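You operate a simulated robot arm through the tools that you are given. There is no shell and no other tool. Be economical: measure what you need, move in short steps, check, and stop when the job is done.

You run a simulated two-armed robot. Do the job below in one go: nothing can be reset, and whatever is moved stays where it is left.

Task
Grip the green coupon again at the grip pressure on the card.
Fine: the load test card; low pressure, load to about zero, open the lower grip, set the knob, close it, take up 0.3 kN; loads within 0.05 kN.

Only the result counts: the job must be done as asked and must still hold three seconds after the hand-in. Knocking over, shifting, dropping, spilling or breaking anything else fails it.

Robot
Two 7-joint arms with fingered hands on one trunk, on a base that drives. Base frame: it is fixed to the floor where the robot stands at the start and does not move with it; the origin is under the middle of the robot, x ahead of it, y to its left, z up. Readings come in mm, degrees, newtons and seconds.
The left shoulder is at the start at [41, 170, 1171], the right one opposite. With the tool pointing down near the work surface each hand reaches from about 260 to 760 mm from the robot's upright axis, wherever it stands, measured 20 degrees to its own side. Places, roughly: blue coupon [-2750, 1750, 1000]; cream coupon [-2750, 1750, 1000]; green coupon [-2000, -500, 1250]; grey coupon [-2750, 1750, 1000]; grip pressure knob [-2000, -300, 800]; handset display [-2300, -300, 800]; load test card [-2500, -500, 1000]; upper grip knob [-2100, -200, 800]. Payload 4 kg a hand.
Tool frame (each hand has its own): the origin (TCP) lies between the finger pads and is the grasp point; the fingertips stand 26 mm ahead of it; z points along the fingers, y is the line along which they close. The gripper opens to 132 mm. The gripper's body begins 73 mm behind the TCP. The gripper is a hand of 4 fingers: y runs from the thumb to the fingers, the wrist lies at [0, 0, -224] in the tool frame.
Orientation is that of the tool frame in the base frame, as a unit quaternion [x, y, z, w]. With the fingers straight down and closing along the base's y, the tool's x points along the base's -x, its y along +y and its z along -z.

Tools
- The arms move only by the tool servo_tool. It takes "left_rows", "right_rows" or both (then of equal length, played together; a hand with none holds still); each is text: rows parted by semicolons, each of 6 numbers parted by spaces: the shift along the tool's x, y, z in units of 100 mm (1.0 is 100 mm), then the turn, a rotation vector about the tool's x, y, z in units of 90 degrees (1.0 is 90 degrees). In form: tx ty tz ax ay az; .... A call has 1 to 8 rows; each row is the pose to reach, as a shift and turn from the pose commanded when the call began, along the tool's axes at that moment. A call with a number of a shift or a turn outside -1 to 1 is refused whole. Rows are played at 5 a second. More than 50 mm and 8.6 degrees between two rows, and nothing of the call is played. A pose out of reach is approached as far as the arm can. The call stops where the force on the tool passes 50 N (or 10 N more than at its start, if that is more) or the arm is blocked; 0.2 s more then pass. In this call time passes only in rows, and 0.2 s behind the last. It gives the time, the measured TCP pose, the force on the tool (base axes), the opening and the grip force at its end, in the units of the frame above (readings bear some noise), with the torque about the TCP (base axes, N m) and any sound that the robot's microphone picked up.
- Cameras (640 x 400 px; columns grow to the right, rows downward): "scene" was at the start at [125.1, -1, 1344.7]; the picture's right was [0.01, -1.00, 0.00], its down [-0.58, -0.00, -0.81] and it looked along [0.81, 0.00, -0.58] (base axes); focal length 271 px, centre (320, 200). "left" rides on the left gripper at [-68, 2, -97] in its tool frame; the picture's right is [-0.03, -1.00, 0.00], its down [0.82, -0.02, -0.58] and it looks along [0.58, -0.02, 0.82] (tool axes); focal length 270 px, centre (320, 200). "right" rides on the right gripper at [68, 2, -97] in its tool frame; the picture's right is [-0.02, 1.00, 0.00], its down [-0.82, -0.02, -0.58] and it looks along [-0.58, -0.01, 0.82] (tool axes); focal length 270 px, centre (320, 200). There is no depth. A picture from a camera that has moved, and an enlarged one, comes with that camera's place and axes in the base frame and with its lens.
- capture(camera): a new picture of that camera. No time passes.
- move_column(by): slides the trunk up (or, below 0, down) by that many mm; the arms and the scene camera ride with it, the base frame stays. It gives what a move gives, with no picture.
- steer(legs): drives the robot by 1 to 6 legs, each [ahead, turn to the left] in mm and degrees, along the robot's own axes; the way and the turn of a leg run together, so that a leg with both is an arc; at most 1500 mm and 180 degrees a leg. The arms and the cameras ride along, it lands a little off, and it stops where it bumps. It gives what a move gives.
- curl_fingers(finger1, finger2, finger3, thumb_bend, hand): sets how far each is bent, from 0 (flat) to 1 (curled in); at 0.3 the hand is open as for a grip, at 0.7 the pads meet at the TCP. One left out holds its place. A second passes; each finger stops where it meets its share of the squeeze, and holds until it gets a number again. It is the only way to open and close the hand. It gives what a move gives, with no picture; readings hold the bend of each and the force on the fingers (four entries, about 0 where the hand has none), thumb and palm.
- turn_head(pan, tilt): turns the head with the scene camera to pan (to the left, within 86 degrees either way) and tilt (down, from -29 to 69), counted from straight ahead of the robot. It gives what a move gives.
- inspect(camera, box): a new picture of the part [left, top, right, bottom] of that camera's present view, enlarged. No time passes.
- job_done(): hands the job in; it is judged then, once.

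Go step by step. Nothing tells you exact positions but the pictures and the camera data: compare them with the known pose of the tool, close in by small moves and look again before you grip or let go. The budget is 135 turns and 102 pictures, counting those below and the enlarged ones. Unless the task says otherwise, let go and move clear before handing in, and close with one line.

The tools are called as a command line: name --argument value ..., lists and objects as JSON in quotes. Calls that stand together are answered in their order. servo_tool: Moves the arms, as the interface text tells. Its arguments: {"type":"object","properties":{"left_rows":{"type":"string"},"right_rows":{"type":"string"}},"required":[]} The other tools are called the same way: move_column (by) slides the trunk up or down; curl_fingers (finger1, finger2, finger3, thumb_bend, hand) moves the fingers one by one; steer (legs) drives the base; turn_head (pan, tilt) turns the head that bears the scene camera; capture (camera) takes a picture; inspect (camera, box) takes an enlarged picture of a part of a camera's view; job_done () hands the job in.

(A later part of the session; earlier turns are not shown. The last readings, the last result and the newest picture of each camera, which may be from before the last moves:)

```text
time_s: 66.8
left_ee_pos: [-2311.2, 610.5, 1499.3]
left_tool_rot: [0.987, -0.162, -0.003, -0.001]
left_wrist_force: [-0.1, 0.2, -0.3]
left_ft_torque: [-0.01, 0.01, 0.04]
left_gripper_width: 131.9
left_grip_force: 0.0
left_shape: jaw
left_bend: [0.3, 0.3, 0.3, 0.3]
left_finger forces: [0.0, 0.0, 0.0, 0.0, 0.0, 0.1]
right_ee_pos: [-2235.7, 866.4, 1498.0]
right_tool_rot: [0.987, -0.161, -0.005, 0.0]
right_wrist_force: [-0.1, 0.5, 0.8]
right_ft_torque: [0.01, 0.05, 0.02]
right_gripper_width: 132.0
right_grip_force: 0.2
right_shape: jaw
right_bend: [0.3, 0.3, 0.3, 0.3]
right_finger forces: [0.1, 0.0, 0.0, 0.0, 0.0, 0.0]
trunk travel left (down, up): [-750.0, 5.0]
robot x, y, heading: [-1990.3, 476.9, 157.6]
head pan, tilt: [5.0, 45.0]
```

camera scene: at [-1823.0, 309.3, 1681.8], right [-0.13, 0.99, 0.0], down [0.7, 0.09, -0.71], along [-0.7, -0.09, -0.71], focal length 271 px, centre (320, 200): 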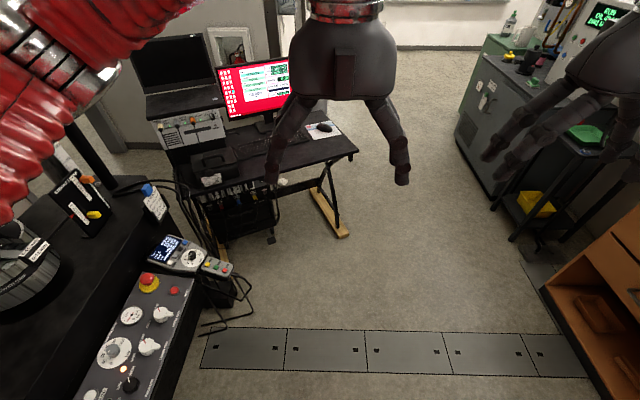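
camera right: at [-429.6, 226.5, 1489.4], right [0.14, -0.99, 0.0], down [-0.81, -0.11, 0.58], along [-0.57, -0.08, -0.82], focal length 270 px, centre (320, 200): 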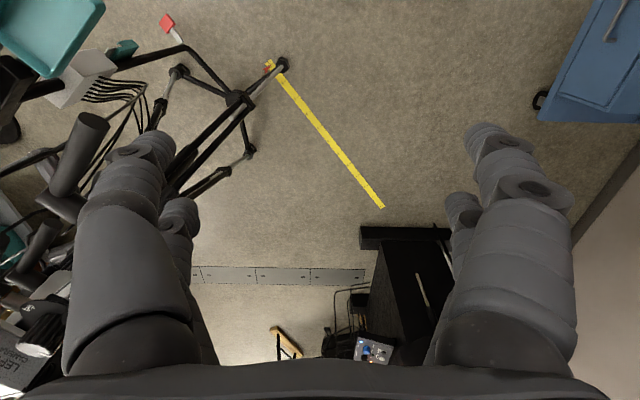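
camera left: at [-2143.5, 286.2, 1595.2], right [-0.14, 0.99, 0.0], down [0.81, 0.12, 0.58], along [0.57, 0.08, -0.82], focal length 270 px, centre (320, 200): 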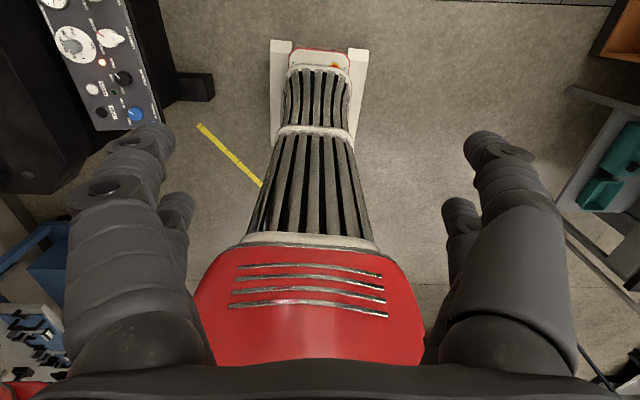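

Now at [-1990, 477]. I turn left to face the machine.

steer --legs '[[60, 0], [0, 112]]'

turn_head --pan 0 --tilt 35

capture --camera "scene"

```text
time_s: 70.9
left_ee_pos: [-2304.5, 271.2, 1499.6]
left_tool_rot: [0.921, 0.39, -0.001, 0.001]
left_wrist_force: [-0.5, -0.6, 0.3]
left_ft_torque: [-0.02, 0.02, -0.02]
left_gripper_width: 131.9
left_grip_force: 0.1
left_shape: jaw
left_bend: [0.3, 0.3, 0.3, 0.3]
left_finger forces: [0.0, 0.0, 0.1, 0.0, 0.1, 0.0]
right_ee_pos: [-2502.1, 447.7, 1500.1]
right_tool_rot: [0.92, 0.391, -0.003, 0.0]
right_wrist_force: [0.8, -0.4, -0.1]
right_ft_torque: [0.03, 0.01, -0.01]
right_gripper_width: 132.0
right_grip_force: 0.0
right_shape: jaw
right_bend: [0.3, 0.3, 0.3, 0.3]
right_finger forces: [0.0, 0.1, 0.0, 0.0, 0.0, 0.0]
trunk travel left (down, up): [-750.0, 5.0]
robot x, y, heading: [-2083.3, 550.2, -135.7]
head pan, tilt: [5.0, 45.0]
stopped in leg 2: the robot was blocked; the commanded pose is now the measured one
```

```text
time_s: 71.6
left_ee_pos: [-2303.3, 268.4, 1500.2]
left_tool_rot: [0.921, 0.39, -0.002, 0.0]
left_wrist_force: [0.1, -0.6, -0.8]
left_ft_torque: [0.05, 0.03, -0.01]
left_gripper_width: 132.2
left_grip_force: 0.1
left_shape: jaw
left_bend: [0.3, 0.3, 0.3, 0.3]
left_finger forces: [0.0, 0.0, 0.1, 0.0, 0.0, 0.1]
right_ee_pos: [-2502.0, 445.2, 1500.2]
right_tool_rot: [0.92, 0.391, -0.003, -0.001]
right_wrist_force: [-1.2, -0.3, 0.1]
right_ft_torque: [0.03, -0.01, -0.01]
right_gripper_width: 132.2
right_grip_force: 0.0
right_shape: jaw
right_bend: [0.3, 0.3, 0.3, 0.3]
right_finger forces: [0.0, 0.0, 0.0, 0.1, 0.1, 0.0]
trunk travel left (down, up): [-750.0, 5.0]
robot x, y, heading: [-2079.7, 548.0, -135.5]
head pan, tilt: [0.0, 35.0]
```

```text
77 pictures are left
camera scene: at [-2155.1, 475.6, 1696.5], right [-0.7, 0.71, 0.0], down [0.41, 0.4, -0.82], along [-0.59, -0.57, -0.58], focal length 271 px, centre (320, 200)
```

scene: 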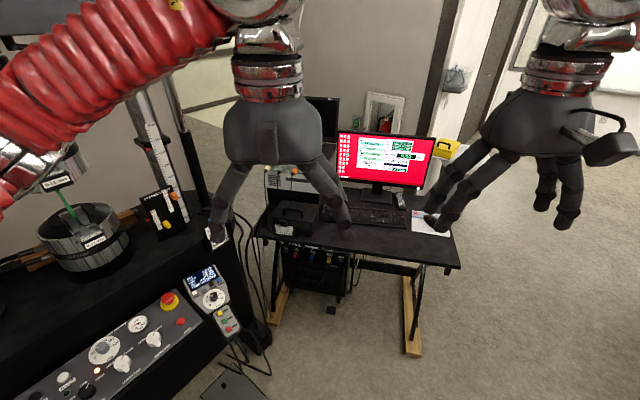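

The raised left elbow seems to meet the crosshead region. I back away and lower the trunk so the arms pass beneath it and above the panel.

steer --legs '[[-180, 0]]'

move_column --by -330

turn_head --pan 40 --tilt 15

capture --camera "scene"

```text
time_s: 73.2
left_ee_pos: [-2173.8, 397.1, 1500.0]
left_tool_rot: [0.921, 0.391, -0.002, 0.0]
left_wrist_force: [0.6, 0.2, 0.4]
left_ft_torque: [-0.02, 0.02, 0.01]
left_gripper_width: 132.1
left_grip_force: 0.1
left_shape: jaw
left_bend: [0.3, 0.3, 0.3, 0.3]
left_finger forces: [0.1, 0.0, 0.0, 0.1, 0.1, 0.0]
right_ee_pos: [-2373.4, 574.0, 1499.9]
right_tool_rot: [0.919, 0.393, -0.003, 0.0]
right_wrist_force: [-0.4, -0.6, -0.1]
right_ft_torque: [-0.02, 0.01, -0.01]
right_gripper_width: 132.0
right_grip_force: 0.0
right_shape: jaw
right_bend: [0.3, 0.3, 0.3, 0.3]
right_finger forces: [0.0, 0.0, 0.0, 0.1, 0.0, 0.1]
trunk travel left (down, up): [-750.0, 5.0]
robot x, y, heading: [-1951.0, 677.3, -135.5]
head pan, tilt: [0.0, 35.0]
```

```text
time_s: 76.4
left_ee_pos: [-2173.4, 397.9, 1170.5]
left_tool_rot: [0.92, 0.391, -0.001, 0.0]
left_wrist_force: [0.6, -0.1, 0.4]
left_ft_torque: [-0.02, 0.02, -0.02]
left_gripper_width: 132.1
left_grip_force: 0.2
left_shape: jaw
left_bend: [0.3, 0.3, 0.3, 0.3]
left_finger forces: [0.1, 0.1, 0.0, 0.0, 0.0, 0.0]
right_ee_pos: [-2371.7, 574.6, 1170.7]
right_tool_rot: [0.92, 0.392, -0.002, -0.001]
right_wrist_force: [0.2, 0.2, 0.1]
right_ft_torque: [0.0, -0.03, 0.01]
right_gripper_width: 132.1
right_grip_force: 0.0
right_shape: jaw
right_bend: [0.3, 0.3, 0.3, 0.3]
right_finger forces: [0.0, 0.0, 0.0, 0.0, 0.1, 0.1]
trunk travel left (down, up): [-420.0, 335.0]
robot x, y, heading: [-1953.8, 676.1, -135.4]
head pan, tilt: [0.0, 35.0]
```

```text
time_s: 77.5
left_ee_pos: [-2172.7, 397.4, 1169.1]
left_tool_rot: [0.921, 0.391, 0.0, 0.001]
left_wrist_force: [-0.4, 0.0, -0.7]
left_ft_torque: [-0.01, 0.01, 0.0]
left_gripper_width: 132.0
left_grip_force: 0.1
left_shape: jaw
left_bend: [0.3, 0.3, 0.3, 0.3]
left_finger forces: [0.1, 0.0, 0.0, 0.0, 0.0, 0.0]
right_ee_pos: [-2373.0, 575.0, 1169.6]
right_tool_rot: [0.92, 0.393, -0.002, 0.0]
right_wrist_force: [-0.7, -0.5, -0.4]
right_ft_torque: [0.01, 0.02, 0.05]
right_gripper_width: 132.3
right_grip_force: 0.1
right_shape: jaw
right_bend: [0.3, 0.3, 0.3, 0.3]
right_finger forces: [0.1, 0.0, 0.0, 0.0, 0.0, 0.1]
trunk travel left (down, up): [-420.0, 335.0]
robot x, y, heading: [-1950.3, 674.9, -135.6]
head pan, tilt: [40.0, 15.0]
```

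```text
76 pictures are left
camera scene: at [-1988.0, 557.2, 1397.7], right [-1.0, 0.1, 0.0], down [0.03, 0.26, -0.97], along [-0.09, -0.96, -0.26], focal length 271 px, centre (320, 200)
```

scene: 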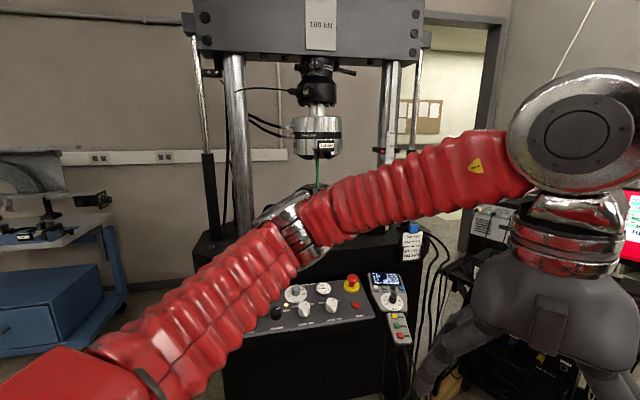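

The arms now sit at panel-clear height. I turn to about -110°, drive in, then square up to the machine.

steer --legs '[[0, 25], [260, 0], [0, 20]]'

turn_head --pan 0 --tilt 30

capture --camera "scene"

```text
time_s: 82.0
left_ee_pos: [-2001.0, 78.6, 1169.1]
left_tool_rot: [0.701, 0.713, -0.001, 0.002]
left_wrist_force: [0.3, 0.3, 0.6]
left_ft_torque: [0.03, 0.0, 0.0]
left_gripper_width: 132.0
left_grip_force: 0.0
left_shape: jaw
left_bend: [0.3, 0.3, 0.3, 0.3]
left_finger forces: [0.0, 0.0, 0.0, 0.0, 0.0, 0.0]
right_ee_pos: [-2269.0, 64.8, 1170.2]
right_tool_rot: [0.7, 0.714, -0.003, 0.001]
right_wrist_force: [-0.4, -0.3, 1.1]
right_ft_torque: [0.01, -0.02, 0.03]
right_gripper_width: 132.1
right_grip_force: 0.0
right_shape: jaw
right_bend: [0.3, 0.3, 0.3, 0.3]
right_finger forces: [0.1, 0.0, 0.1, 0.0, 0.0, 0.1]
trunk travel left (down, up): [-420.0, 335.0]
robot x, y, heading: [-2075.3, 436.6, -91.0]
head pan, tilt: [40.0, 15.0]
```

```text
time_s: 83.0
left_ee_pos: [-2001.8, 79.5, 1169.5]
left_tool_rot: [0.701, 0.713, -0.001, 0.001]
left_wrist_force: [0.3, -0.3, -0.3]
left_ft_torque: [0.02, 0.01, 0.01]
left_gripper_width: 131.8
left_grip_force: 0.1
left_shape: jaw
left_bend: [0.3, 0.3, 0.3, 0.3]
left_finger forces: [0.0, 0.0, 0.0, 0.0, 0.0, 0.0]
right_ee_pos: [-2267.4, 64.9, 1169.9]
right_tool_rot: [0.7, 0.714, -0.003, 0.001]
right_wrist_force: [-0.2, -0.4, -0.4]
right_ft_torque: [-0.01, -0.01, 0.01]
right_gripper_width: 131.9
right_grip_force: 0.1
right_shape: jaw
right_bend: [0.3, 0.3, 0.3, 0.3]
right_finger forces: [0.0, 0.0, 0.0, 0.0, 0.0, 0.0]
trunk travel left (down, up): [-420.0, 335.0]
robot x, y, heading: [-2076.6, 437.2, -91.1]
head pan, tilt: [0.0, 30.0]
```

```text
75 pictures are left
camera scene: at [-2078.0, 306.2, 1373.5], right [-1.0, 0.01, 0.0], down [0.01, 0.5, -0.87], along [-0.01, -0.87, -0.5], focal length 271 px, centre (320, 200)
```

scene: 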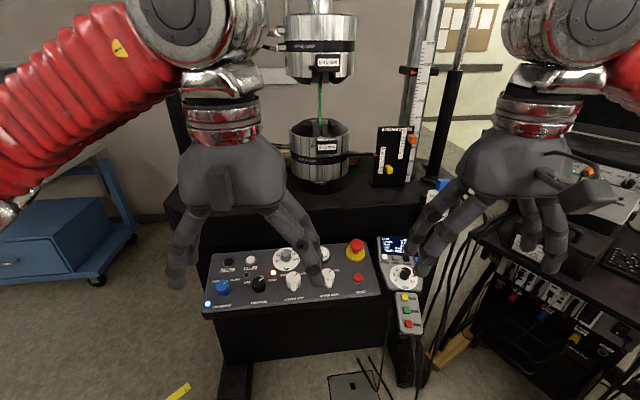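

Excellent: square before the panel. I look closely at the panel, handset, grips and card.

inspect --camera "scene" --box '[190, 225, 440, 345]'

inspect --camera "scene" --box '[280, 10, 440, 200]'

inspect --camera "scene" --box '[360, 225, 440, 340]'

```text
2.56 times, centred on (315, 285) of scene
camera zoom: at [-2078.0, 306.2, 1373.5], right [-1.0, 0.01, 0.0], down [0.01, 0.5, -0.87], along [-0.01, -0.87, -0.5], focal length 694 px, centre (333, -18)
```

zoom: 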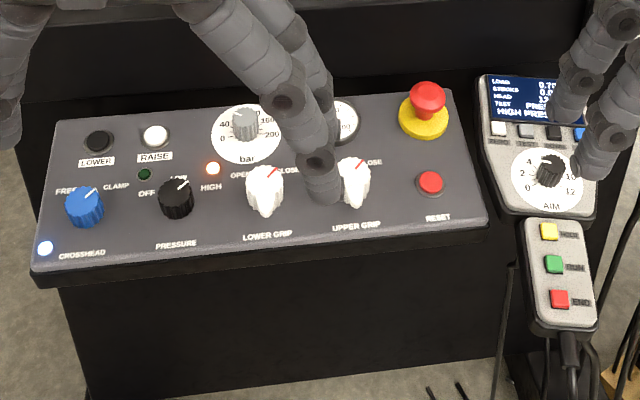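

```text
2.11 times, centred on (360, 105) of scene
camera zoom: at [-2078.0, 306.2, 1373.5], right [-1.0, 0.01, 0.0], down [0.01, 0.5, -0.87], along [-0.01, -0.87, -0.5], focal length 571 px, centre (236, 400)
```

zoom: 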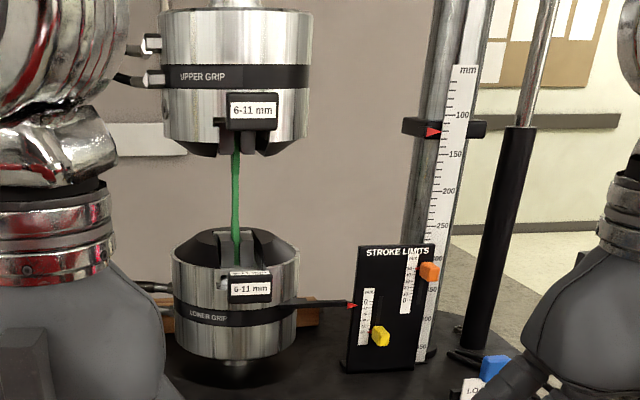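

```text
3.48 times, centred on (400, 282) of scene
camera zoom: at [-2078.0, 306.2, 1373.5], right [-1.0, 0.01, 0.0], down [0.01, 0.5, -0.87], along [-0.01, -0.87, -0.5], focal length 943 px, centre (42, -87)
```

zoom: 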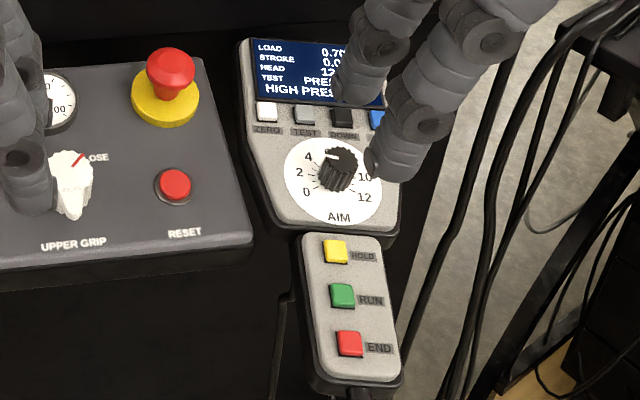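

The card is hidden behind the right hand, so I move the hands apart and look again.

servo_tool --right_rows "0.3 -0.4 -0.2 0 0 0;0.3 -0.8 -0.4 0 0 0;0.3 -1.0 -0.5 0 0 0" --left_rows "0.2 0.4 -0.2 0 0 0;0.2 0.8 -0.4 0 0 0;0.2 1.0 -0.5 0 0 0"

turn_head --pan -15 --tilt 35

capture --camera "scene"

```text
refused: row 1 steps farther than a row can; nothing moved
```

```text
time_s: 83.8
left_ee_pos: [-2002.2, 79.5, 1170.2]
left_tool_rot: [0.701, 0.713, -0.001, 0.001]
left_wrist_force: [-0.4, 1.6, -0.8]
left_ft_torque: [-0.01, 0.0, -0.03]
left_gripper_width: 132.1
left_grip_force: 0.1
left_shape: jaw
left_bend: [0.3, 0.3, 0.3, 0.3]
left_finger forces: [0.1, 0.0, 0.0, 0.1, 0.0, 0.0]
right_ee_pos: [-2268.0, 64.7, 1170.8]
right_tool_rot: [0.7, 0.714, -0.003, 0.002]
right_wrist_force: [-0.3, 0.3, -0.3]
right_ft_torque: [0.01, -0.02, -0.01]
right_gripper_width: 132.2
right_grip_force: 0.1
right_shape: jaw
right_bend: [0.3, 0.3, 0.3, 0.3]
right_finger forces: [0.0, 0.0, 0.0, 0.1, 0.0, 0.0]
trunk travel left (down, up): [-420.0, 335.0]
robot x, y, heading: [-2075.9, 436.0, -90.7]
head pan, tilt: [-15.0, 35.0]
```

```text
71 pictures are left
camera scene: at [-2100.9, 312.1, 1365.7], right [-0.96, 0.27, 0.0], down [0.16, 0.55, -0.82], along [-0.22, -0.79, -0.57], focal length 271 px, centre (320, 200)
```

scene: 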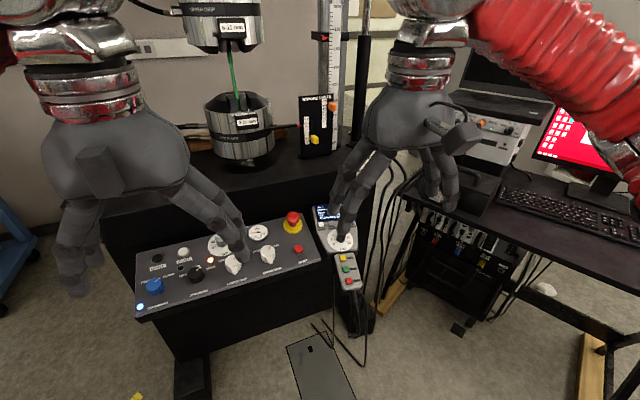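

The steps were too long, so I repeat the move with shorter rows.

servo_tool --right_rows "0.1 -0.3 -0.1 0 0 0;0.2 -0.6 -0.2 0 0 0;0.3 -0.9 -0.3 0 0 0;0.4 -1.0 -0.4 0 0 0" --left_rows "0.1 0.3 -0.1 0 0 0;0.2 0.6 -0.2 0 0 0;0.3 0.9 -0.3 0 0 0;0.4 1.0 -0.4 0 0 0"

capture --camera "scene"

```text
time_s: 84.8
left_ee_pos: [-1901.6, 121.0, 1212.4]
left_tool_rot: [0.701, 0.713, 0.0, 0.002]
left_wrist_force: [-0.3, -0.4, -0.1]
left_ft_torque: [-0.01, 0.04, 0.0]
left_gripper_width: 132.0
left_grip_force: 0.0
left_shape: jaw
left_bend: [0.3, 0.3, 0.3, 0.3]
left_finger forces: [0.0, 0.0, 0.0, 0.0, 0.1, 0.0]
right_ee_pos: [-2367.8, 103.2, 1210.1]
right_tool_rot: [0.7, 0.714, -0.003, 0.002]
right_wrist_force: [-0.4, -1.5, -0.1]
right_ft_torque: [0.0, 0.02, -0.01]
right_gripper_width: 132.0
right_grip_force: 0.0
right_shape: jaw
right_bend: [0.3, 0.3, 0.3, 0.3]
right_finger forces: [0.0, 0.0, 0.0, 0.0, 0.1, 0.1]
trunk travel left (down, up): [-420.0, 335.0]
robot x, y, heading: [-2071.6, 435.9, -90.7]
head pan, tilt: [-15.0, 35.0]
```

```text
70 pictures are left
camera scene: at [-2101.3, 312.8, 1365.8], right [-0.96, 0.27, 0.0], down [0.16, 0.55, -0.82], along [-0.22, -0.79, -0.57], focal length 271 px, centre (320, 200)
```

scene: 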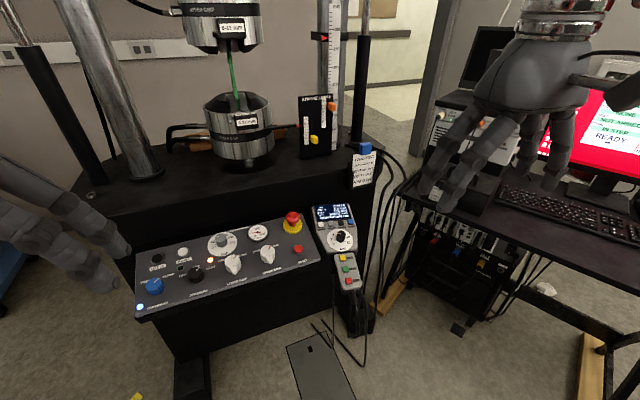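

inspect --camera "scene" --box '[340, 135, 388, 195]'

inspect --camera "scene" --box '[300, 195, 370, 240]'

inspect --camera "scene" --box '[130, 205, 320, 310]'

```text
6.67 times, centred on (364, 165) of scene
camera zoom: at [-2101.3, 312.8, 1365.8], right [-0.96, 0.27, 0.0], down [0.16, 0.55, -0.82], along [-0.22, -0.79, -0.57], focal length 1807 px, centre (27, 433)
```

zoom: 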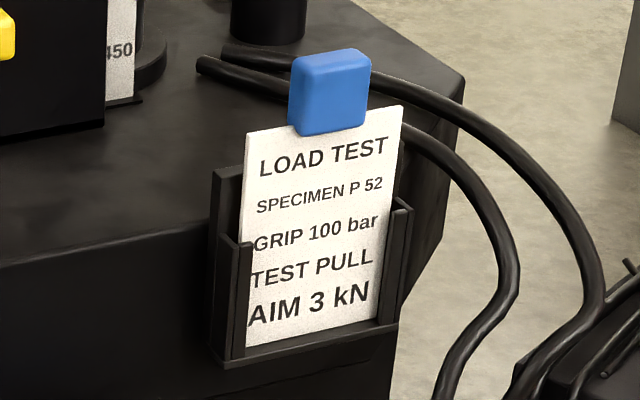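

```text
8.89 times, centred on (335, 218) of scene
camera zoom: at [-2101.3, 312.8, 1365.8], right [-0.96, 0.27, 0.0], down [0.16, 0.55, -0.82], along [-0.22, -0.79, -0.57], focal length 2410 px, centre (187, 44)
```

zoom: 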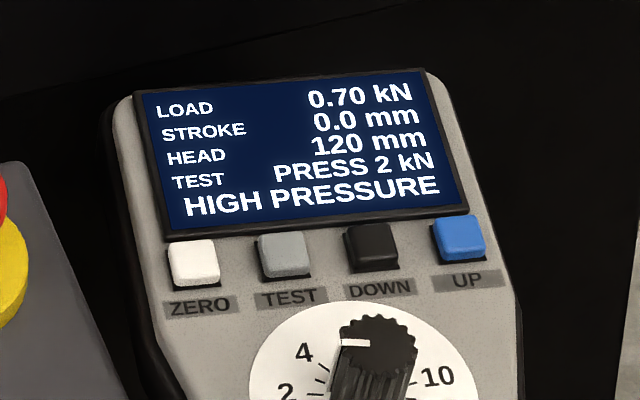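

```text
3.37 times, centred on (225, 258) of scene
camera zoom: at [-2101.3, 312.8, 1365.8], right [-0.96, 0.27, 0.0], down [0.16, 0.55, -0.82], along [-0.22, -0.79, -0.57], focal length 913 px, centre (640, 6)
```

zoom: 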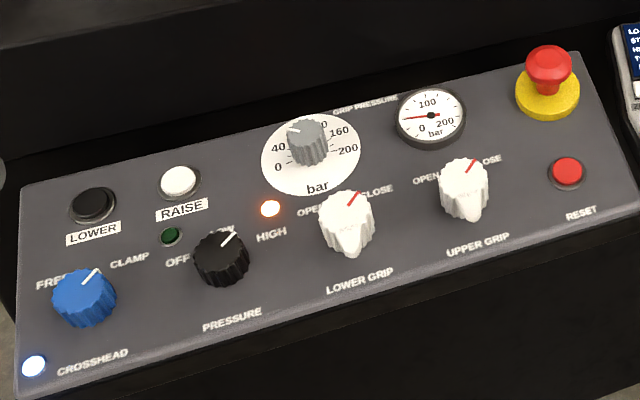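

The card says grip 100 bar; load now reads 0.70 kN, high pressure, grips set near 50 bar. I drive 120 mm closer and then bring the left hand over the panel.

steer --legs '[[120, 0]]'

turn_head --pan -5 --tilt 50

capture --camera "scene"

capture --camera "left"

```text
time_s: 86.0
left_ee_pos: [-1904.7, -1.6, 1210.3]
left_tool_rot: [0.701, 0.713, -0.001, 0.001]
left_wrist_force: [-0.7, -0.5, 0.1]
left_ft_torque: [0.07, -0.01, 0.02]
left_gripper_width: 132.0
left_grip_force: 0.0
left_shape: jaw
left_bend: [0.3, 0.3, 0.3, 0.3]
left_finger forces: [0.0, 0.0, 0.1, 0.0, 0.0, 0.0]
right_ee_pos: [-2370.3, -19.8, 1209.5]
right_tool_rot: [0.7, 0.714, -0.003, 0.001]
right_wrist_force: [-0.2, 0.0, 0.9]
right_ft_torque: [0.03, 0.01, -0.01]
right_gripper_width: 132.1
right_grip_force: 0.0
right_shape: jaw
right_bend: [0.3, 0.3, 0.3, 0.3]
right_finger forces: [0.0, 0.0, 0.0, 0.0, 0.0, 0.0]
trunk travel left (down, up): [-420.0, 335.0]
robot x, y, heading: [-2079.7, 308.6, -90.7]
head pan, tilt: [-15.0, 35.0]
```

```text
time_s: 86.8
left_ee_pos: [-1904.2, 0.0, 1211.6]
left_tool_rot: [0.701, 0.713, -0.001, 0.001]
left_wrist_force: [0.8, -0.4, 0.4]
left_ft_torque: [0.0, 0.01, 0.01]
left_gripper_width: 131.9
left_grip_force: 0.0
left_shape: jaw
left_bend: [0.3, 0.3, 0.3, 0.3]
left_finger forces: [0.0, 0.0, 0.0, 0.0, 0.0, 0.1]
right_ee_pos: [-2370.6, -19.2, 1211.6]
right_tool_rot: [0.7, 0.714, -0.002, 0.001]
right_wrist_force: [-0.1, 0.5, -0.3]
right_ft_torque: [0.02, 0.01, -0.01]
right_gripper_width: 131.9
right_grip_force: 0.2
right_shape: jaw
right_bend: [0.3, 0.3, 0.3, 0.3]
right_finger forces: [0.0, 0.0, 0.1, 0.1, 0.0, 0.1]
trunk travel left (down, up): [-420.0, 335.0]
robot x, y, heading: [-2075.2, 310.5, -90.8]
head pan, tilt: [-5.0, 50.0]
```

```text
66 pictures are left
camera scene: at [-2086.9, 198.5, 1344.1], right [-0.99, 0.1, 0.0], down [0.08, 0.76, -0.64], along [-0.07, -0.64, -0.77], focal length 271 px, centre (320, 200)
```

scene: 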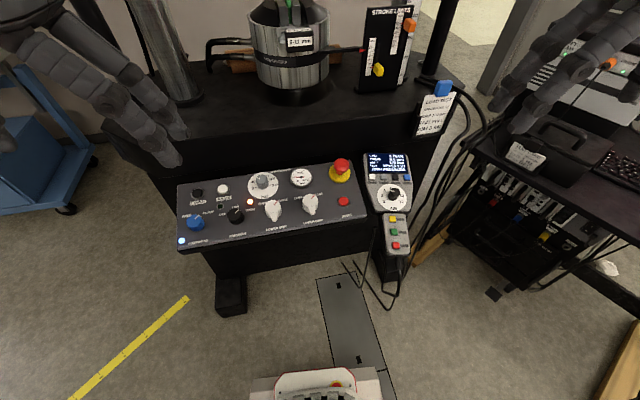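

```text
65 pictures are left
camera left: at [-1900.6, -68.0, 1308.9], right [-1.0, -0.04, 0.0], down [-0.03, 0.82, 0.57], along [-0.02, 0.57, -0.82], focal length 270 px, centre (320, 200)
```

left: 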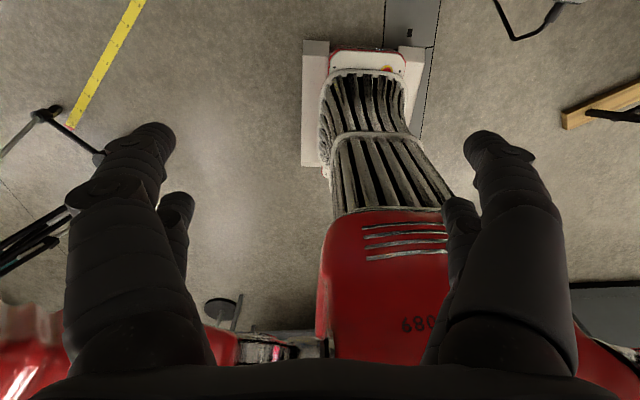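

The panel's top is near z 800, with the pressure knob near [-1919, -225]. I bring the left hand over it in three moves.

servo_tool --left_rows "-0.33 0 0.33 0 0 0;-0.66 0 0.66 0 0 0;-0.98 -0.03 0.98 0 0 0"

servo_tool --left_rows "-0.33 -0.03 0.33 0 0 0;-0.66 -0.06 0.66 0 0 0;-0.98 -0.09 0.98 0 0 0"

servo_tool --left_rows "-0.25 -0.03 0.2 0 0 0;-0.26 -0.06 0.5 0 0 0"

capture --camera "left"

capture --camera "scene"

```text
time_s: 87.6
left_ee_pos: [-1905.6, -98.8, 1113.1]
left_tool_rot: [0.701, 0.713, -0.001, 0.001]
left_wrist_force: [0.0, -0.1, 0.1]
left_ft_torque: [0.01, -0.02, -0.01]
left_gripper_width: 132.1
left_grip_force: 0.0
left_shape: jaw
left_bend: [0.3, 0.3, 0.3, 0.3]
left_finger forces: [0.0, 0.0, 0.0, 0.0, 0.1, 0.0]
right_ee_pos: [-2369.2, -20.8, 1210.3]
right_tool_rot: [0.7, 0.714, -0.002, 0.001]
right_wrist_force: [-0.6, -0.2, -0.4]
right_ft_torque: [0.03, -0.01, -0.01]
right_gripper_width: 132.1
right_grip_force: 0.2
right_shape: jaw
right_bend: [0.3, 0.3, 0.3, 0.3]
right_finger forces: [0.1, 0.0, 0.0, 0.0, 0.1, 0.0]
trunk travel left (down, up): [-420.0, 335.0]
robot x, y, heading: [-2080.6, 310.7, -90.9]
head pan, tilt: [-5.0, 50.0]
```

```text
time_s: 88.4
left_ee_pos: [-1912.7, -199.2, 1015.3]
left_tool_rot: [0.701, 0.713, -0.001, 0.002]
left_wrist_force: [-0.4, -0.4, -1.0]
left_ft_torque: [0.03, 0.01, 0.0]
left_gripper_width: 132.0
left_grip_force: 0.1
left_shape: jaw
left_bend: [0.3, 0.3, 0.3, 0.3]
left_finger forces: [0.0, 0.0, 0.0, 0.1, 0.0, 0.0]
right_ee_pos: [-2370.4, -19.9, 1210.4]
right_tool_rot: [0.699, 0.715, -0.002, 0.001]
right_wrist_force: [-0.2, -0.5, -0.4]
right_ft_torque: [0.0, -0.04, 0.03]
right_gripper_width: 132.0
right_grip_force: 0.1
right_shape: jaw
right_bend: [0.3, 0.3, 0.3, 0.3]
right_finger forces: [0.0, 0.0, 0.1, 0.1, 0.0, 0.0]
trunk travel left (down, up): [-420.0, 335.0]
robot x, y, heading: [-2082.2, 306.0, -90.6]
head pan, tilt: [-5.0, 50.0]
```

```text
time_s: 89.0
left_ee_pos: [-1919.4, -222.6, 967.2]
left_tool_rot: [0.702, 0.712, -0.001, 0.001]
left_wrist_force: [-0.8, 0.4, 0.1]
left_ft_torque: [0.0, 0.02, 0.0]
left_gripper_width: 131.8
left_grip_force: 0.1
left_shape: jaw
left_bend: [0.3, 0.3, 0.3, 0.3]
left_finger forces: [0.1, 0.0, 0.1, 0.0, 0.1, 0.0]
right_ee_pos: [-2369.7, -18.2, 1209.5]
right_tool_rot: [0.7, 0.714, -0.003, 0.002]
right_wrist_force: [-0.2, -1.3, 0.4]
right_ft_torque: [-0.02, 0.01, 0.03]
right_gripper_width: 132.1
right_grip_force: 0.1
right_shape: jaw
right_bend: [0.3, 0.3, 0.3, 0.3]
right_finger forces: [0.0, 0.0, 0.1, 0.1, 0.0, 0.0]
trunk travel left (down, up): [-420.0, 335.0]
robot x, y, heading: [-2078.3, 308.2, -90.9]
head pan, tilt: [-5.0, 50.0]
```

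```text
64 pictures are left
camera left: at [-1915.3, -290.0, 1063.8], right [-1.0, -0.04, 0.0], down [-0.03, 0.82, 0.57], along [-0.02, 0.57, -0.82], focal length 270 px, centre (320, 200)
```

left: 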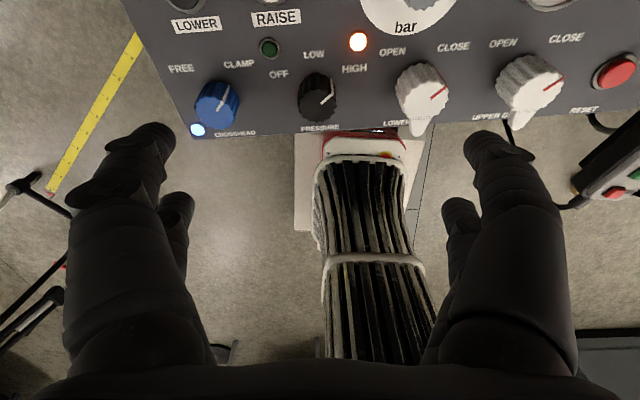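

```text
63 pictures are left
camera scene: at [-2086.5, 198.6, 1344.1], right [-0.99, 0.1, 0.0], down [0.08, 0.76, -0.64], along [-0.07, -0.64, -0.77], focal length 271 px, centre (320, 200)
```

scene: 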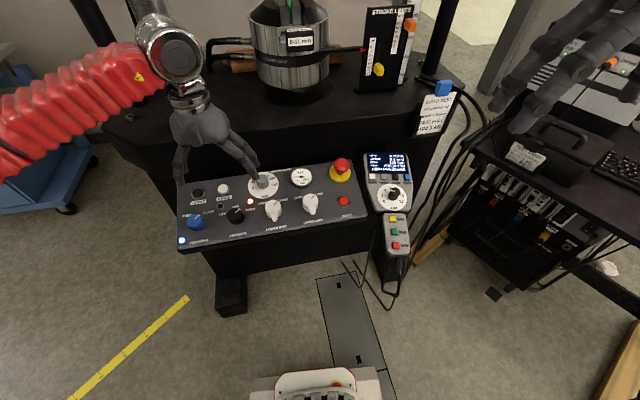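

The left camera shows the panel well: the pressure knob points at HIGH and the panel slopes about 14°. I half-close the hand, tilt it to the panel and come down above the knob.

curl_fingers --hand "left" --finger1 0.46 --finger2 0.46 --finger3 0.46 --thumb_bend 0.46

servo_tool --left_rows "0.06 0.01 0.3 0 -0.075 0;0.12 0.02 0.6 0 -0.151 0;0.12 0.02 0.9 0 -0.151 0"

capture --camera "left"

```text
time_s: 90.0
left_ee_pos: [-1919.3, -222.7, 967.0]
left_tool_rot: [0.701, 0.713, -0.001, 0.001]
left_wrist_force: [-0.3, -0.1, 0.5]
left_ft_torque: [0.01, 0.0, -0.01]
left_gripper_width: 80.3
left_grip_force: 0.1
left_shape: fingers
left_bend: [0.46, 0.46, 0.46, 0.46]
left_finger forces: [0.0, 0.1, 0.0, 0.0, 0.0, 0.0]
right_ee_pos: [-2369.1, -18.6, 1210.0]
right_tool_rot: [0.7, 0.715, -0.002, 0.002]
right_wrist_force: [-0.3, 0.2, -0.4]
right_ft_torque: [-0.02, -0.02, 0.02]
right_gripper_width: 131.9
right_grip_force: 0.0
right_shape: jaw
right_bend: [0.3, 0.3, 0.3, 0.3]
right_finger forces: [0.0, 0.1, 0.0, 0.1, 0.0, 0.0]
trunk travel left (down, up): [-420.0, 335.0]
robot x, y, heading: [-2079.4, 311.6, -90.5]
head pan, tilt: [-5.0, 50.0]
```

```text
time_s: 90.8
left_ee_pos: [-1916.8, -212.6, 876.9]
left_tool_rot: [0.696, 0.708, -0.084, 0.086]
left_wrist_force: [-0.7, -0.1, 0.3]
left_ft_torque: [0.0, -0.02, 0.01]
left_gripper_width: 80.0
left_grip_force: 0.1
left_shape: fingers
left_bend: [0.46, 0.46, 0.46, 0.46]
left_finger forces: [0.0, 0.1, 0.0, 0.0, 0.0, 0.1]
right_ee_pos: [-2368.9, -20.3, 1210.0]
right_tool_rot: [0.7, 0.714, -0.003, 0.001]
right_wrist_force: [-0.9, -0.5, -0.4]
right_ft_torque: [0.01, 0.0, 0.02]
right_gripper_width: 131.9
right_grip_force: 0.0
right_shape: jaw
right_bend: [0.3, 0.3, 0.3, 0.3]
right_finger forces: [0.0, 0.1, 0.1, 0.1, 0.0, 0.1]
trunk travel left (down, up): [-420.0, 335.0]
robot x, y, heading: [-2077.1, 311.1, -90.9]
head pan, tilt: [-5.0, 50.0]
```

```text
62 pictures are left
camera left: at [-1913.6, -255.5, 988.1], right [-1.0, -0.04, 0.01], down [-0.04, 0.93, 0.37], along [-0.02, 0.37, -0.93], focal length 270 px, centre (320, 200)
```

left: 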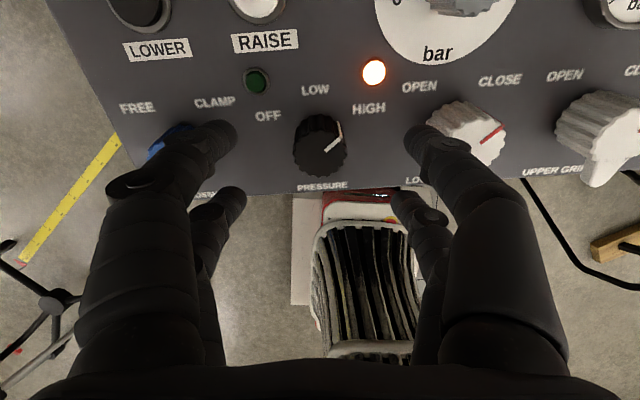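

The knob sits right under the hand with the four digits straddling it. I descend so the fingertips stop just above the panel face.

servo_tool --left_rows "0.03 0 0.25 0 0 0;0.06 0 0.5 0 0 0;0.077 0.005 0.66 0 0 0"

capture --camera "left"

```text
time_s: 91.6
left_ee_pos: [-1918.5, -218.4, 817.5]
left_tool_rot: [0.696, 0.707, -0.089, 0.088]
left_wrist_force: [-4.1, 14.6, 41.1]
left_ft_torque: [-0.07, -2.09, 0.7]
left_gripper_width: 82.4
left_grip_force: 22.2
left_shape: fingers
left_bend: [0.48, 0.47, 0.46, 0.46]
left_finger forces: [25.1, 18.5, 0.0, 0.1, 0.0, 0.1]
right_ee_pos: [-2371.2, -13.5, 1211.3]
right_tool_rot: [0.7, 0.714, -0.003, 0.004]
right_wrist_force: [-0.3, 1.3, 0.4]
right_ft_torque: [0.02, -0.03, -0.03]
right_gripper_width: 132.1
right_grip_force: 0.0
right_shape: jaw
right_bend: [0.3, 0.3, 0.3, 0.3]
right_finger forces: [0.0, 0.1, 0.0, 0.0, 0.0, 0.0]
trunk travel left (down, up): [-420.0, 335.0]
robot x, y, heading: [-2076.0, 309.4, -90.8]
head pan, tilt: [-5.0, 50.0]
```

```text
61 pictures are left
camera left: at [-1914.4, -261.0, 928.7], right [-1.0, -0.04, 0.01], down [-0.03, 0.93, 0.35], along [-0.02, 0.35, -0.93], focal length 270 px, centre (320, 200)
```

left: 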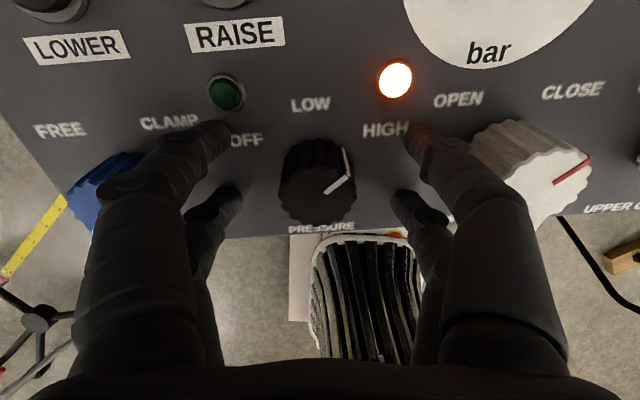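

The left-side fingers met something with about 40 N. I raise the hand a little and look at it from the scene camera.

servo_tool --left_rows "0 0 -0.15 0 0 0"

inspect --camera "scene" --box '[160, 140, 340, 260]'

```text
time_s: 92.0
left_ee_pos: [-1913.9, -217.1, 820.9]
left_tool_rot: [0.696, 0.708, -0.082, 0.085]
left_wrist_force: [0.3, -0.4, 0.3]
left_ft_torque: [0.01, 0.0, 0.0]
left_gripper_width: 79.8
left_grip_force: 0.0
left_shape: fingers
left_bend: [0.46, 0.46, 0.46, 0.46]
left_finger forces: [0.0, 0.1, 0.0, 0.0, 0.0, 0.0]
right_ee_pos: [-2369.1, -19.1, 1210.0]
right_tool_rot: [0.7, 0.714, -0.002, 0.001]
right_wrist_force: [0.0, 0.2, -0.3]
right_ft_torque: [-0.01, 0.0, 0.01]
right_gripper_width: 132.1
right_grip_force: 0.2
right_shape: jaw
right_bend: [0.3, 0.3, 0.3, 0.3]
right_finger forces: [0.1, 0.0, 0.1, 0.0, 0.0, 0.1]
trunk travel left (down, up): [-420.0, 335.0]
robot x, y, heading: [-2076.5, 309.6, -90.7]
head pan, tilt: [-5.0, 50.0]
```

```text
3.33 times, centred on (250, 200) of scene
camera zoom: at [-2086.7, 197.7, 1343.6], right [-0.99, 0.1, 0.0], down [0.08, 0.76, -0.64], along [-0.06, -0.64, -0.77], focal length 904 px, centre (553, 200)
```

zoom: 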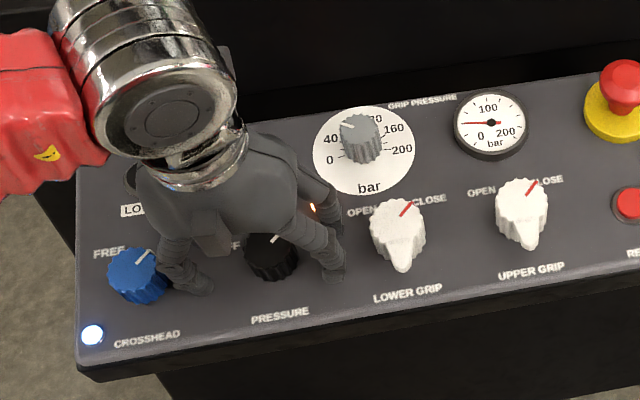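

The outer finger was brushing the blue crosshead knob. I close the hand a bit more and descend again.

curl_fingers --hand "left" --finger1 0.53 --finger2 0.53 --finger3 0.53 --thumb_bend 0.53

servo_tool --left_rows "0 -0.03 0.06 0 0 0;0.01 -0.03 0.12 0 0 0"

capture --camera "left"

```text
time_s: 93.0
left_ee_pos: [-1916.0, -217.2, 825.6]
left_tool_rot: [0.696, 0.708, -0.084, 0.086]
left_wrist_force: [0.8, 0.4, 0.2]
left_ft_torque: [-0.02, 0.01, -0.01]
left_gripper_width: 56.5
left_grip_force: 0.0
left_shape: fingers
left_bend: [0.53, 0.53, 0.53, 0.53]
left_finger forces: [0.0, 0.1, 0.0, 0.0, 0.1, 0.0]
right_ee_pos: [-2370.2, -18.9, 1210.4]
right_tool_rot: [0.699, 0.715, -0.002, 0.001]
right_wrist_force: [-0.3, -0.8, -0.2]
right_ft_torque: [-0.01, 0.01, -0.04]
right_gripper_width: 132.0
right_grip_force: 0.0
right_shape: jaw
right_bend: [0.3, 0.3, 0.3, 0.3]
right_finger forces: [0.0, 0.0, 0.0, 0.0, 0.1, 0.1]
trunk travel left (down, up): [-420.0, 335.0]
robot x, y, heading: [-2071.8, 308.0, -90.8]
head pan, tilt: [-5.0, 50.0]
```

```text
time_s: 93.6
left_ee_pos: [-1919.2, -217.7, 818.0]
left_tool_rot: [0.695, 0.708, -0.087, 0.087]
left_wrist_force: [1.7, 8.9, 30.9]
left_ft_torque: [-0.22, -1.23, 0.33]
left_gripper_width: 58.0
left_grip_force: 15.8
left_shape: fingers
left_bend: [0.56, 0.54, 0.53, 0.53]
left_finger forces: [20.1, 11.0, 0.0, 0.0, 0.1, 0.0]
right_ee_pos: [-2369.9, -16.6, 1211.5]
right_tool_rot: [0.699, 0.715, -0.004, 0.002]
right_wrist_force: [0.0, 0.3, 0.5]
right_ft_torque: [0.0, 0.01, -0.02]
right_gripper_width: 132.0
right_grip_force: 0.0
right_shape: jaw
right_bend: [0.3, 0.3, 0.3, 0.3]
right_finger forces: [0.0, 0.0, 0.0, 0.0, 0.0, 0.0]
trunk travel left (down, up): [-420.0, 335.0]
robot x, y, heading: [-2079.0, 310.6, -90.6]
head pan, tilt: [-5.0, 50.0]
```

```text
59 pictures are left
camera left: at [-1915.7, -259.9, 928.6], right [-1.0, -0.04, 0.01], down [-0.04, 0.93, 0.36], along [-0.02, 0.36, -0.93], focal length 270 px, centre (320, 200)
```

left: 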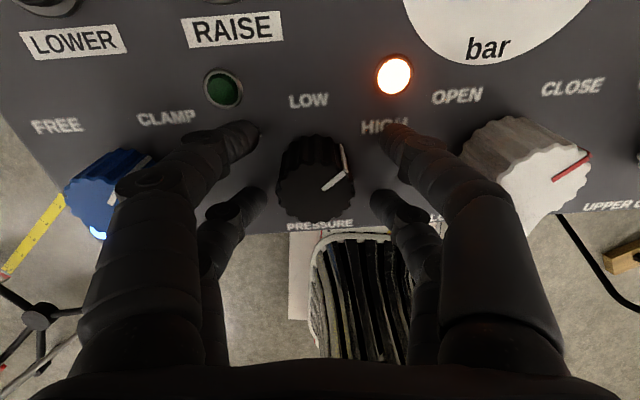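

The fingertips touch the panel face at this height while already reaching the knob's full depth. I ease up 5 mm, centre slightly, and close on the knob.

servo_tool --left_rows "0 0.03 -0.07 0 0 0"

curl_fingers --hand "left" --finger1 0.66 --finger2 0.66 --finger3 0.66 --thumb_bend 0.66

capture --camera "left"

```text
time_s: 94.0
left_ee_pos: [-1914.8, -215.5, 817.9]
left_tool_rot: [0.697, 0.708, -0.083, 0.084]
left_wrist_force: [-0.5, -1.2, 3.7]
left_ft_torque: [-0.08, -0.11, -0.04]
left_gripper_width: 54.6
left_grip_force: 1.8
left_shape: fingers
left_bend: [0.55, 0.53, 0.53, 0.53]
left_finger forces: [3.0, 0.0, 0.0, 0.0, 0.0, 0.0]
right_ee_pos: [-2369.9, -18.6, 1211.3]
right_tool_rot: [0.7, 0.714, -0.002, 0.001]
right_wrist_force: [0.0, 0.0, -0.4]
right_ft_torque: [-0.04, 0.03, 0.0]
right_gripper_width: 132.2
right_grip_force: 0.1
right_shape: jaw
right_bend: [0.3, 0.3, 0.3, 0.3]
right_finger forces: [0.0, 0.0, 0.0, 0.1, 0.0, 0.0]
trunk travel left (down, up): [-420.0, 335.0]
robot x, y, heading: [-2076.3, 311.5, -90.6]
head pan, tilt: [-5.0, 50.0]
```

```text
time_s: 95.0
left_ee_pos: [-1915.7, -217.7, 819.1]
left_tool_rot: [0.697, 0.707, -0.083, 0.084]
left_wrist_force: [-1.7, 0.6, -3.7]
left_ft_torque: [0.03, 0.01, -0.04]
left_gripper_width: 19.9
left_grip_force: 2.3
left_shape: fingers
left_bend: [0.64, 0.66, 0.65, 0.65]
left_finger forces: [0.7, 0.4, 2.1, 0.1, 2.0, 0.0]
right_ee_pos: [-2369.7, -19.8, 1210.5]
right_tool_rot: [0.7, 0.714, -0.002, 0.001]
right_wrist_force: [-0.4, -0.6, 0.6]
right_ft_torque: [0.03, 0.0, 0.0]
right_gripper_width: 132.0
right_grip_force: 0.1
right_shape: jaw
right_bend: [0.3, 0.3, 0.3, 0.3]
right_finger forces: [0.0, 0.1, 0.0, 0.0, 0.1, 0.1]
trunk travel left (down, up): [-420.0, 335.0]
robot x, y, heading: [-2077.2, 311.8, -90.9]
head pan, tilt: [-5.0, 50.0]
```

```text
58 pictures are left
camera left: at [-1912.5, -259.7, 929.7], right [-1.0, -0.04, 0.01], down [-0.04, 0.93, 0.37], along [-0.02, 0.37, -0.93], focal length 270 px, centre (320, 200)
```

left: 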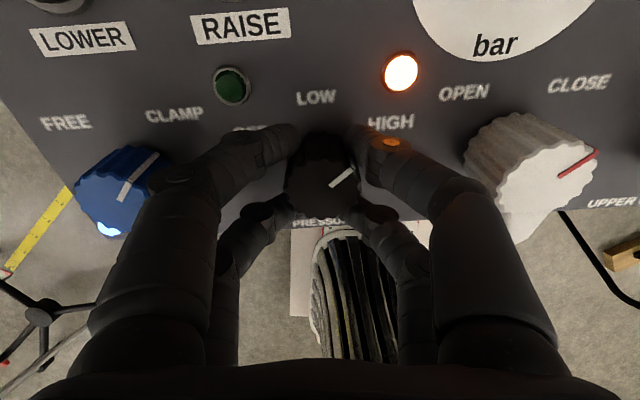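

The four digits cage the knob. I squeeze a bit more and turn it counter-clockwise about 50° toward LOW.

curl_fingers --hand "left" --finger1 0.75 --finger2 0.75 --finger3 0.75 --thumb_bend 0.75

servo_tool --left_rows "0 0 0 0 0 -0.09;0 0 0 0 0 -0.18;0 0 0 0 0 -0.27;0 0 0 0 0 -0.36;0 0 0 0 0 -0.45"

capture --camera "left"

```text
time_s: 96.0
left_ee_pos: [-1916.4, -217.0, 818.6]
left_tool_rot: [0.696, 0.708, -0.082, 0.084]
left_wrist_force: [-4.7, 1.2, -11.2]
left_ft_torque: [0.05, 0.09, -0.12]
left_gripper_width: 15.3
left_grip_force: 15.4
left_shape: fingers
left_bend: [0.67, 0.71, 0.69, 0.68]
left_finger forces: [6.2, 6.9, 7.2, 0.0, 10.1, 0.0]
right_ee_pos: [-2370.3, -19.6, 1209.6]
right_tool_rot: [0.7, 0.714, -0.003, 0.001]
right_wrist_force: [0.1, -0.6, -0.9]
right_ft_torque: [-0.02, 0.02, -0.02]
right_gripper_width: 132.0
right_grip_force: 0.1
right_shape: jaw
right_bend: [0.3, 0.3, 0.3, 0.3]
right_finger forces: [0.1, 0.0, 0.0, 0.0, 0.0, 0.0]
trunk travel left (down, up): [-420.0, 335.0]
robot x, y, heading: [-2082.0, 310.9, -90.8]
head pan, tilt: [-5.0, 50.0]
```

```text
time_s: 97.2
left_ee_pos: [-1916.1, -216.8, 819.0]
left_tool_rot: [0.406, 0.906, -0.107, 0.05]
left_wrist_force: [-8.1, 1.6, -15.5]
left_ft_torque: [0.04, 0.1, -0.01]
left_gripper_width: 14.4
left_grip_force: 17.8
left_shape: fingers
left_bend: [0.68, 0.71, 0.69, 0.68]
left_finger forces: [5.9, 11.5, 8.4, 0.1, 9.1, 0.0]
right_ee_pos: [-2369.9, -20.8, 1209.6]
right_tool_rot: [0.699, 0.715, -0.003, 0.002]
right_wrist_force: [0.0, 0.4, 0.0]
right_ft_torque: [-0.01, -0.01, -0.02]
right_gripper_width: 132.1
right_grip_force: 0.0
right_shape: jaw
right_bend: [0.3, 0.3, 0.3, 0.3]
right_finger forces: [0.0, 0.0, 0.0, 0.0, 0.0, 0.0]
trunk travel left (down, up): [-420.0, 335.0]
robot x, y, heading: [-2075.2, 311.1, -90.8]
head pan, tilt: [-5.0, 50.0]
```

```text
57 pictures are left
camera left: at [-1869.8, -242.6, 925.4], right [-0.73, -0.66, 0.16], down [-0.56, 0.72, 0.42], along [-0.39, 0.22, -0.89], focal length 270 px, centre (320, 200)
```

left: 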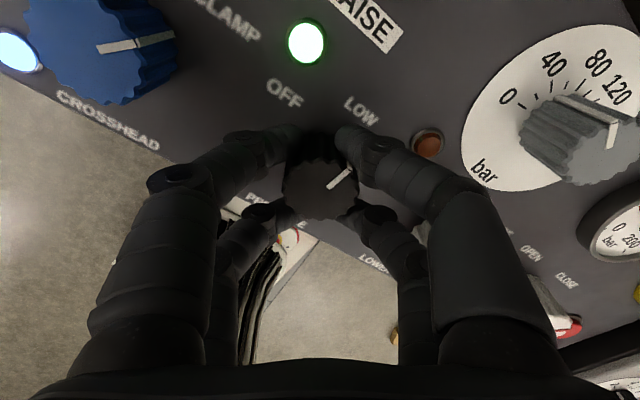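

The LOW lamp is lit and the HIGH lamp is out. I release, lift, and turn the wrist back, checking the display.

curl_fingers --hand "left" --finger1 0.53 --finger2 0.53 --finger3 0.53 --thumb_bend 0.53

servo_tool --left_rows "0 0 -0.25 0 0 0;0 0 -0.5 0 0 0.09;0 0 -0.7 0 0 0.18;0 0 -0.8 0 0 0.27;0 0 -0.8 0 0 0.36;0 0 -0.8 0 0 0.45"

inspect --camera "scene" --box '[220, 140, 420, 260]'

```text
time_s: 98.2
left_ee_pos: [-1915.7, -215.8, 820.3]
left_tool_rot: [0.408, 0.905, -0.109, 0.05]
left_wrist_force: [-0.3, -1.0, -0.3]
left_ft_torque: [0.0, 0.02, 0.0]
left_gripper_width: 55.4
left_grip_force: 0.1
left_shape: fingers
left_bend: [0.53, 0.53, 0.53, 0.53]
left_finger forces: [0.0, 0.0, 0.0, 0.1, 0.1, 0.0]
right_ee_pos: [-2369.7, -19.0, 1210.8]
right_tool_rot: [0.699, 0.715, -0.002, 0.002]
right_wrist_force: [0.3, -0.2, 1.1]
right_ft_torque: [-0.01, -0.02, -0.02]
right_gripper_width: 132.2
right_grip_force: 0.1
right_shape: jaw
right_bend: [0.3, 0.3, 0.3, 0.3]
right_finger forces: [0.1, 0.0, 0.0, 0.1, 0.1, 0.0]
trunk travel left (down, up): [-420.0, 335.0]
robot x, y, heading: [-2073.6, 313.7, -90.7]
head pan, tilt: [-5.0, 50.0]
```

```text
time_s: 99.6
left_ee_pos: [-1917.5, -197.5, 899.4]
left_tool_rot: [0.697, 0.707, -0.084, 0.085]
left_wrist_force: [0.3, 0.8, -0.3]
left_ft_torque: [-0.02, 0.01, -0.02]
left_gripper_width: 55.3
left_grip_force: 0.0
left_shape: fingers
left_bend: [0.53, 0.53, 0.53, 0.53]
left_finger forces: [0.0, 0.0, 0.0, 0.0, 0.0, 0.1]
right_ee_pos: [-2370.8, -19.9, 1210.1]
right_tool_rot: [0.7, 0.714, -0.003, 0.001]
right_wrist_force: [0.1, 0.7, -0.5]
right_ft_torque: [0.02, 0.01, -0.03]
right_gripper_width: 132.0
right_grip_force: 0.2
right_shape: jaw
right_bend: [0.3, 0.3, 0.3, 0.3]
right_finger forces: [0.0, 0.0, 0.0, 0.0, 0.0, 0.0]
trunk travel left (down, up): [-420.0, 335.0]
robot x, y, heading: [-2076.3, 311.3, -90.9]
head pan, tilt: [-5.0, 50.0]
```

```text
3.20 times, centred on (320, 200) of scene
camera zoom: at [-2086.8, 198.1, 1344.0], right [-0.99, 0.1, 0.0], down [0.08, 0.76, -0.64], along [-0.06, -0.64, -0.77], focal length 868 px, centre (320, 200)
```

zoom: 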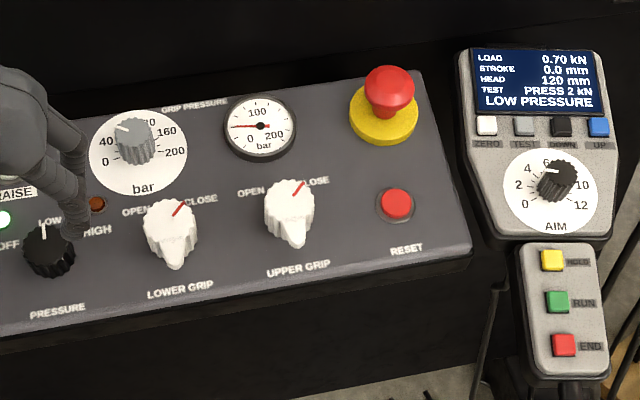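

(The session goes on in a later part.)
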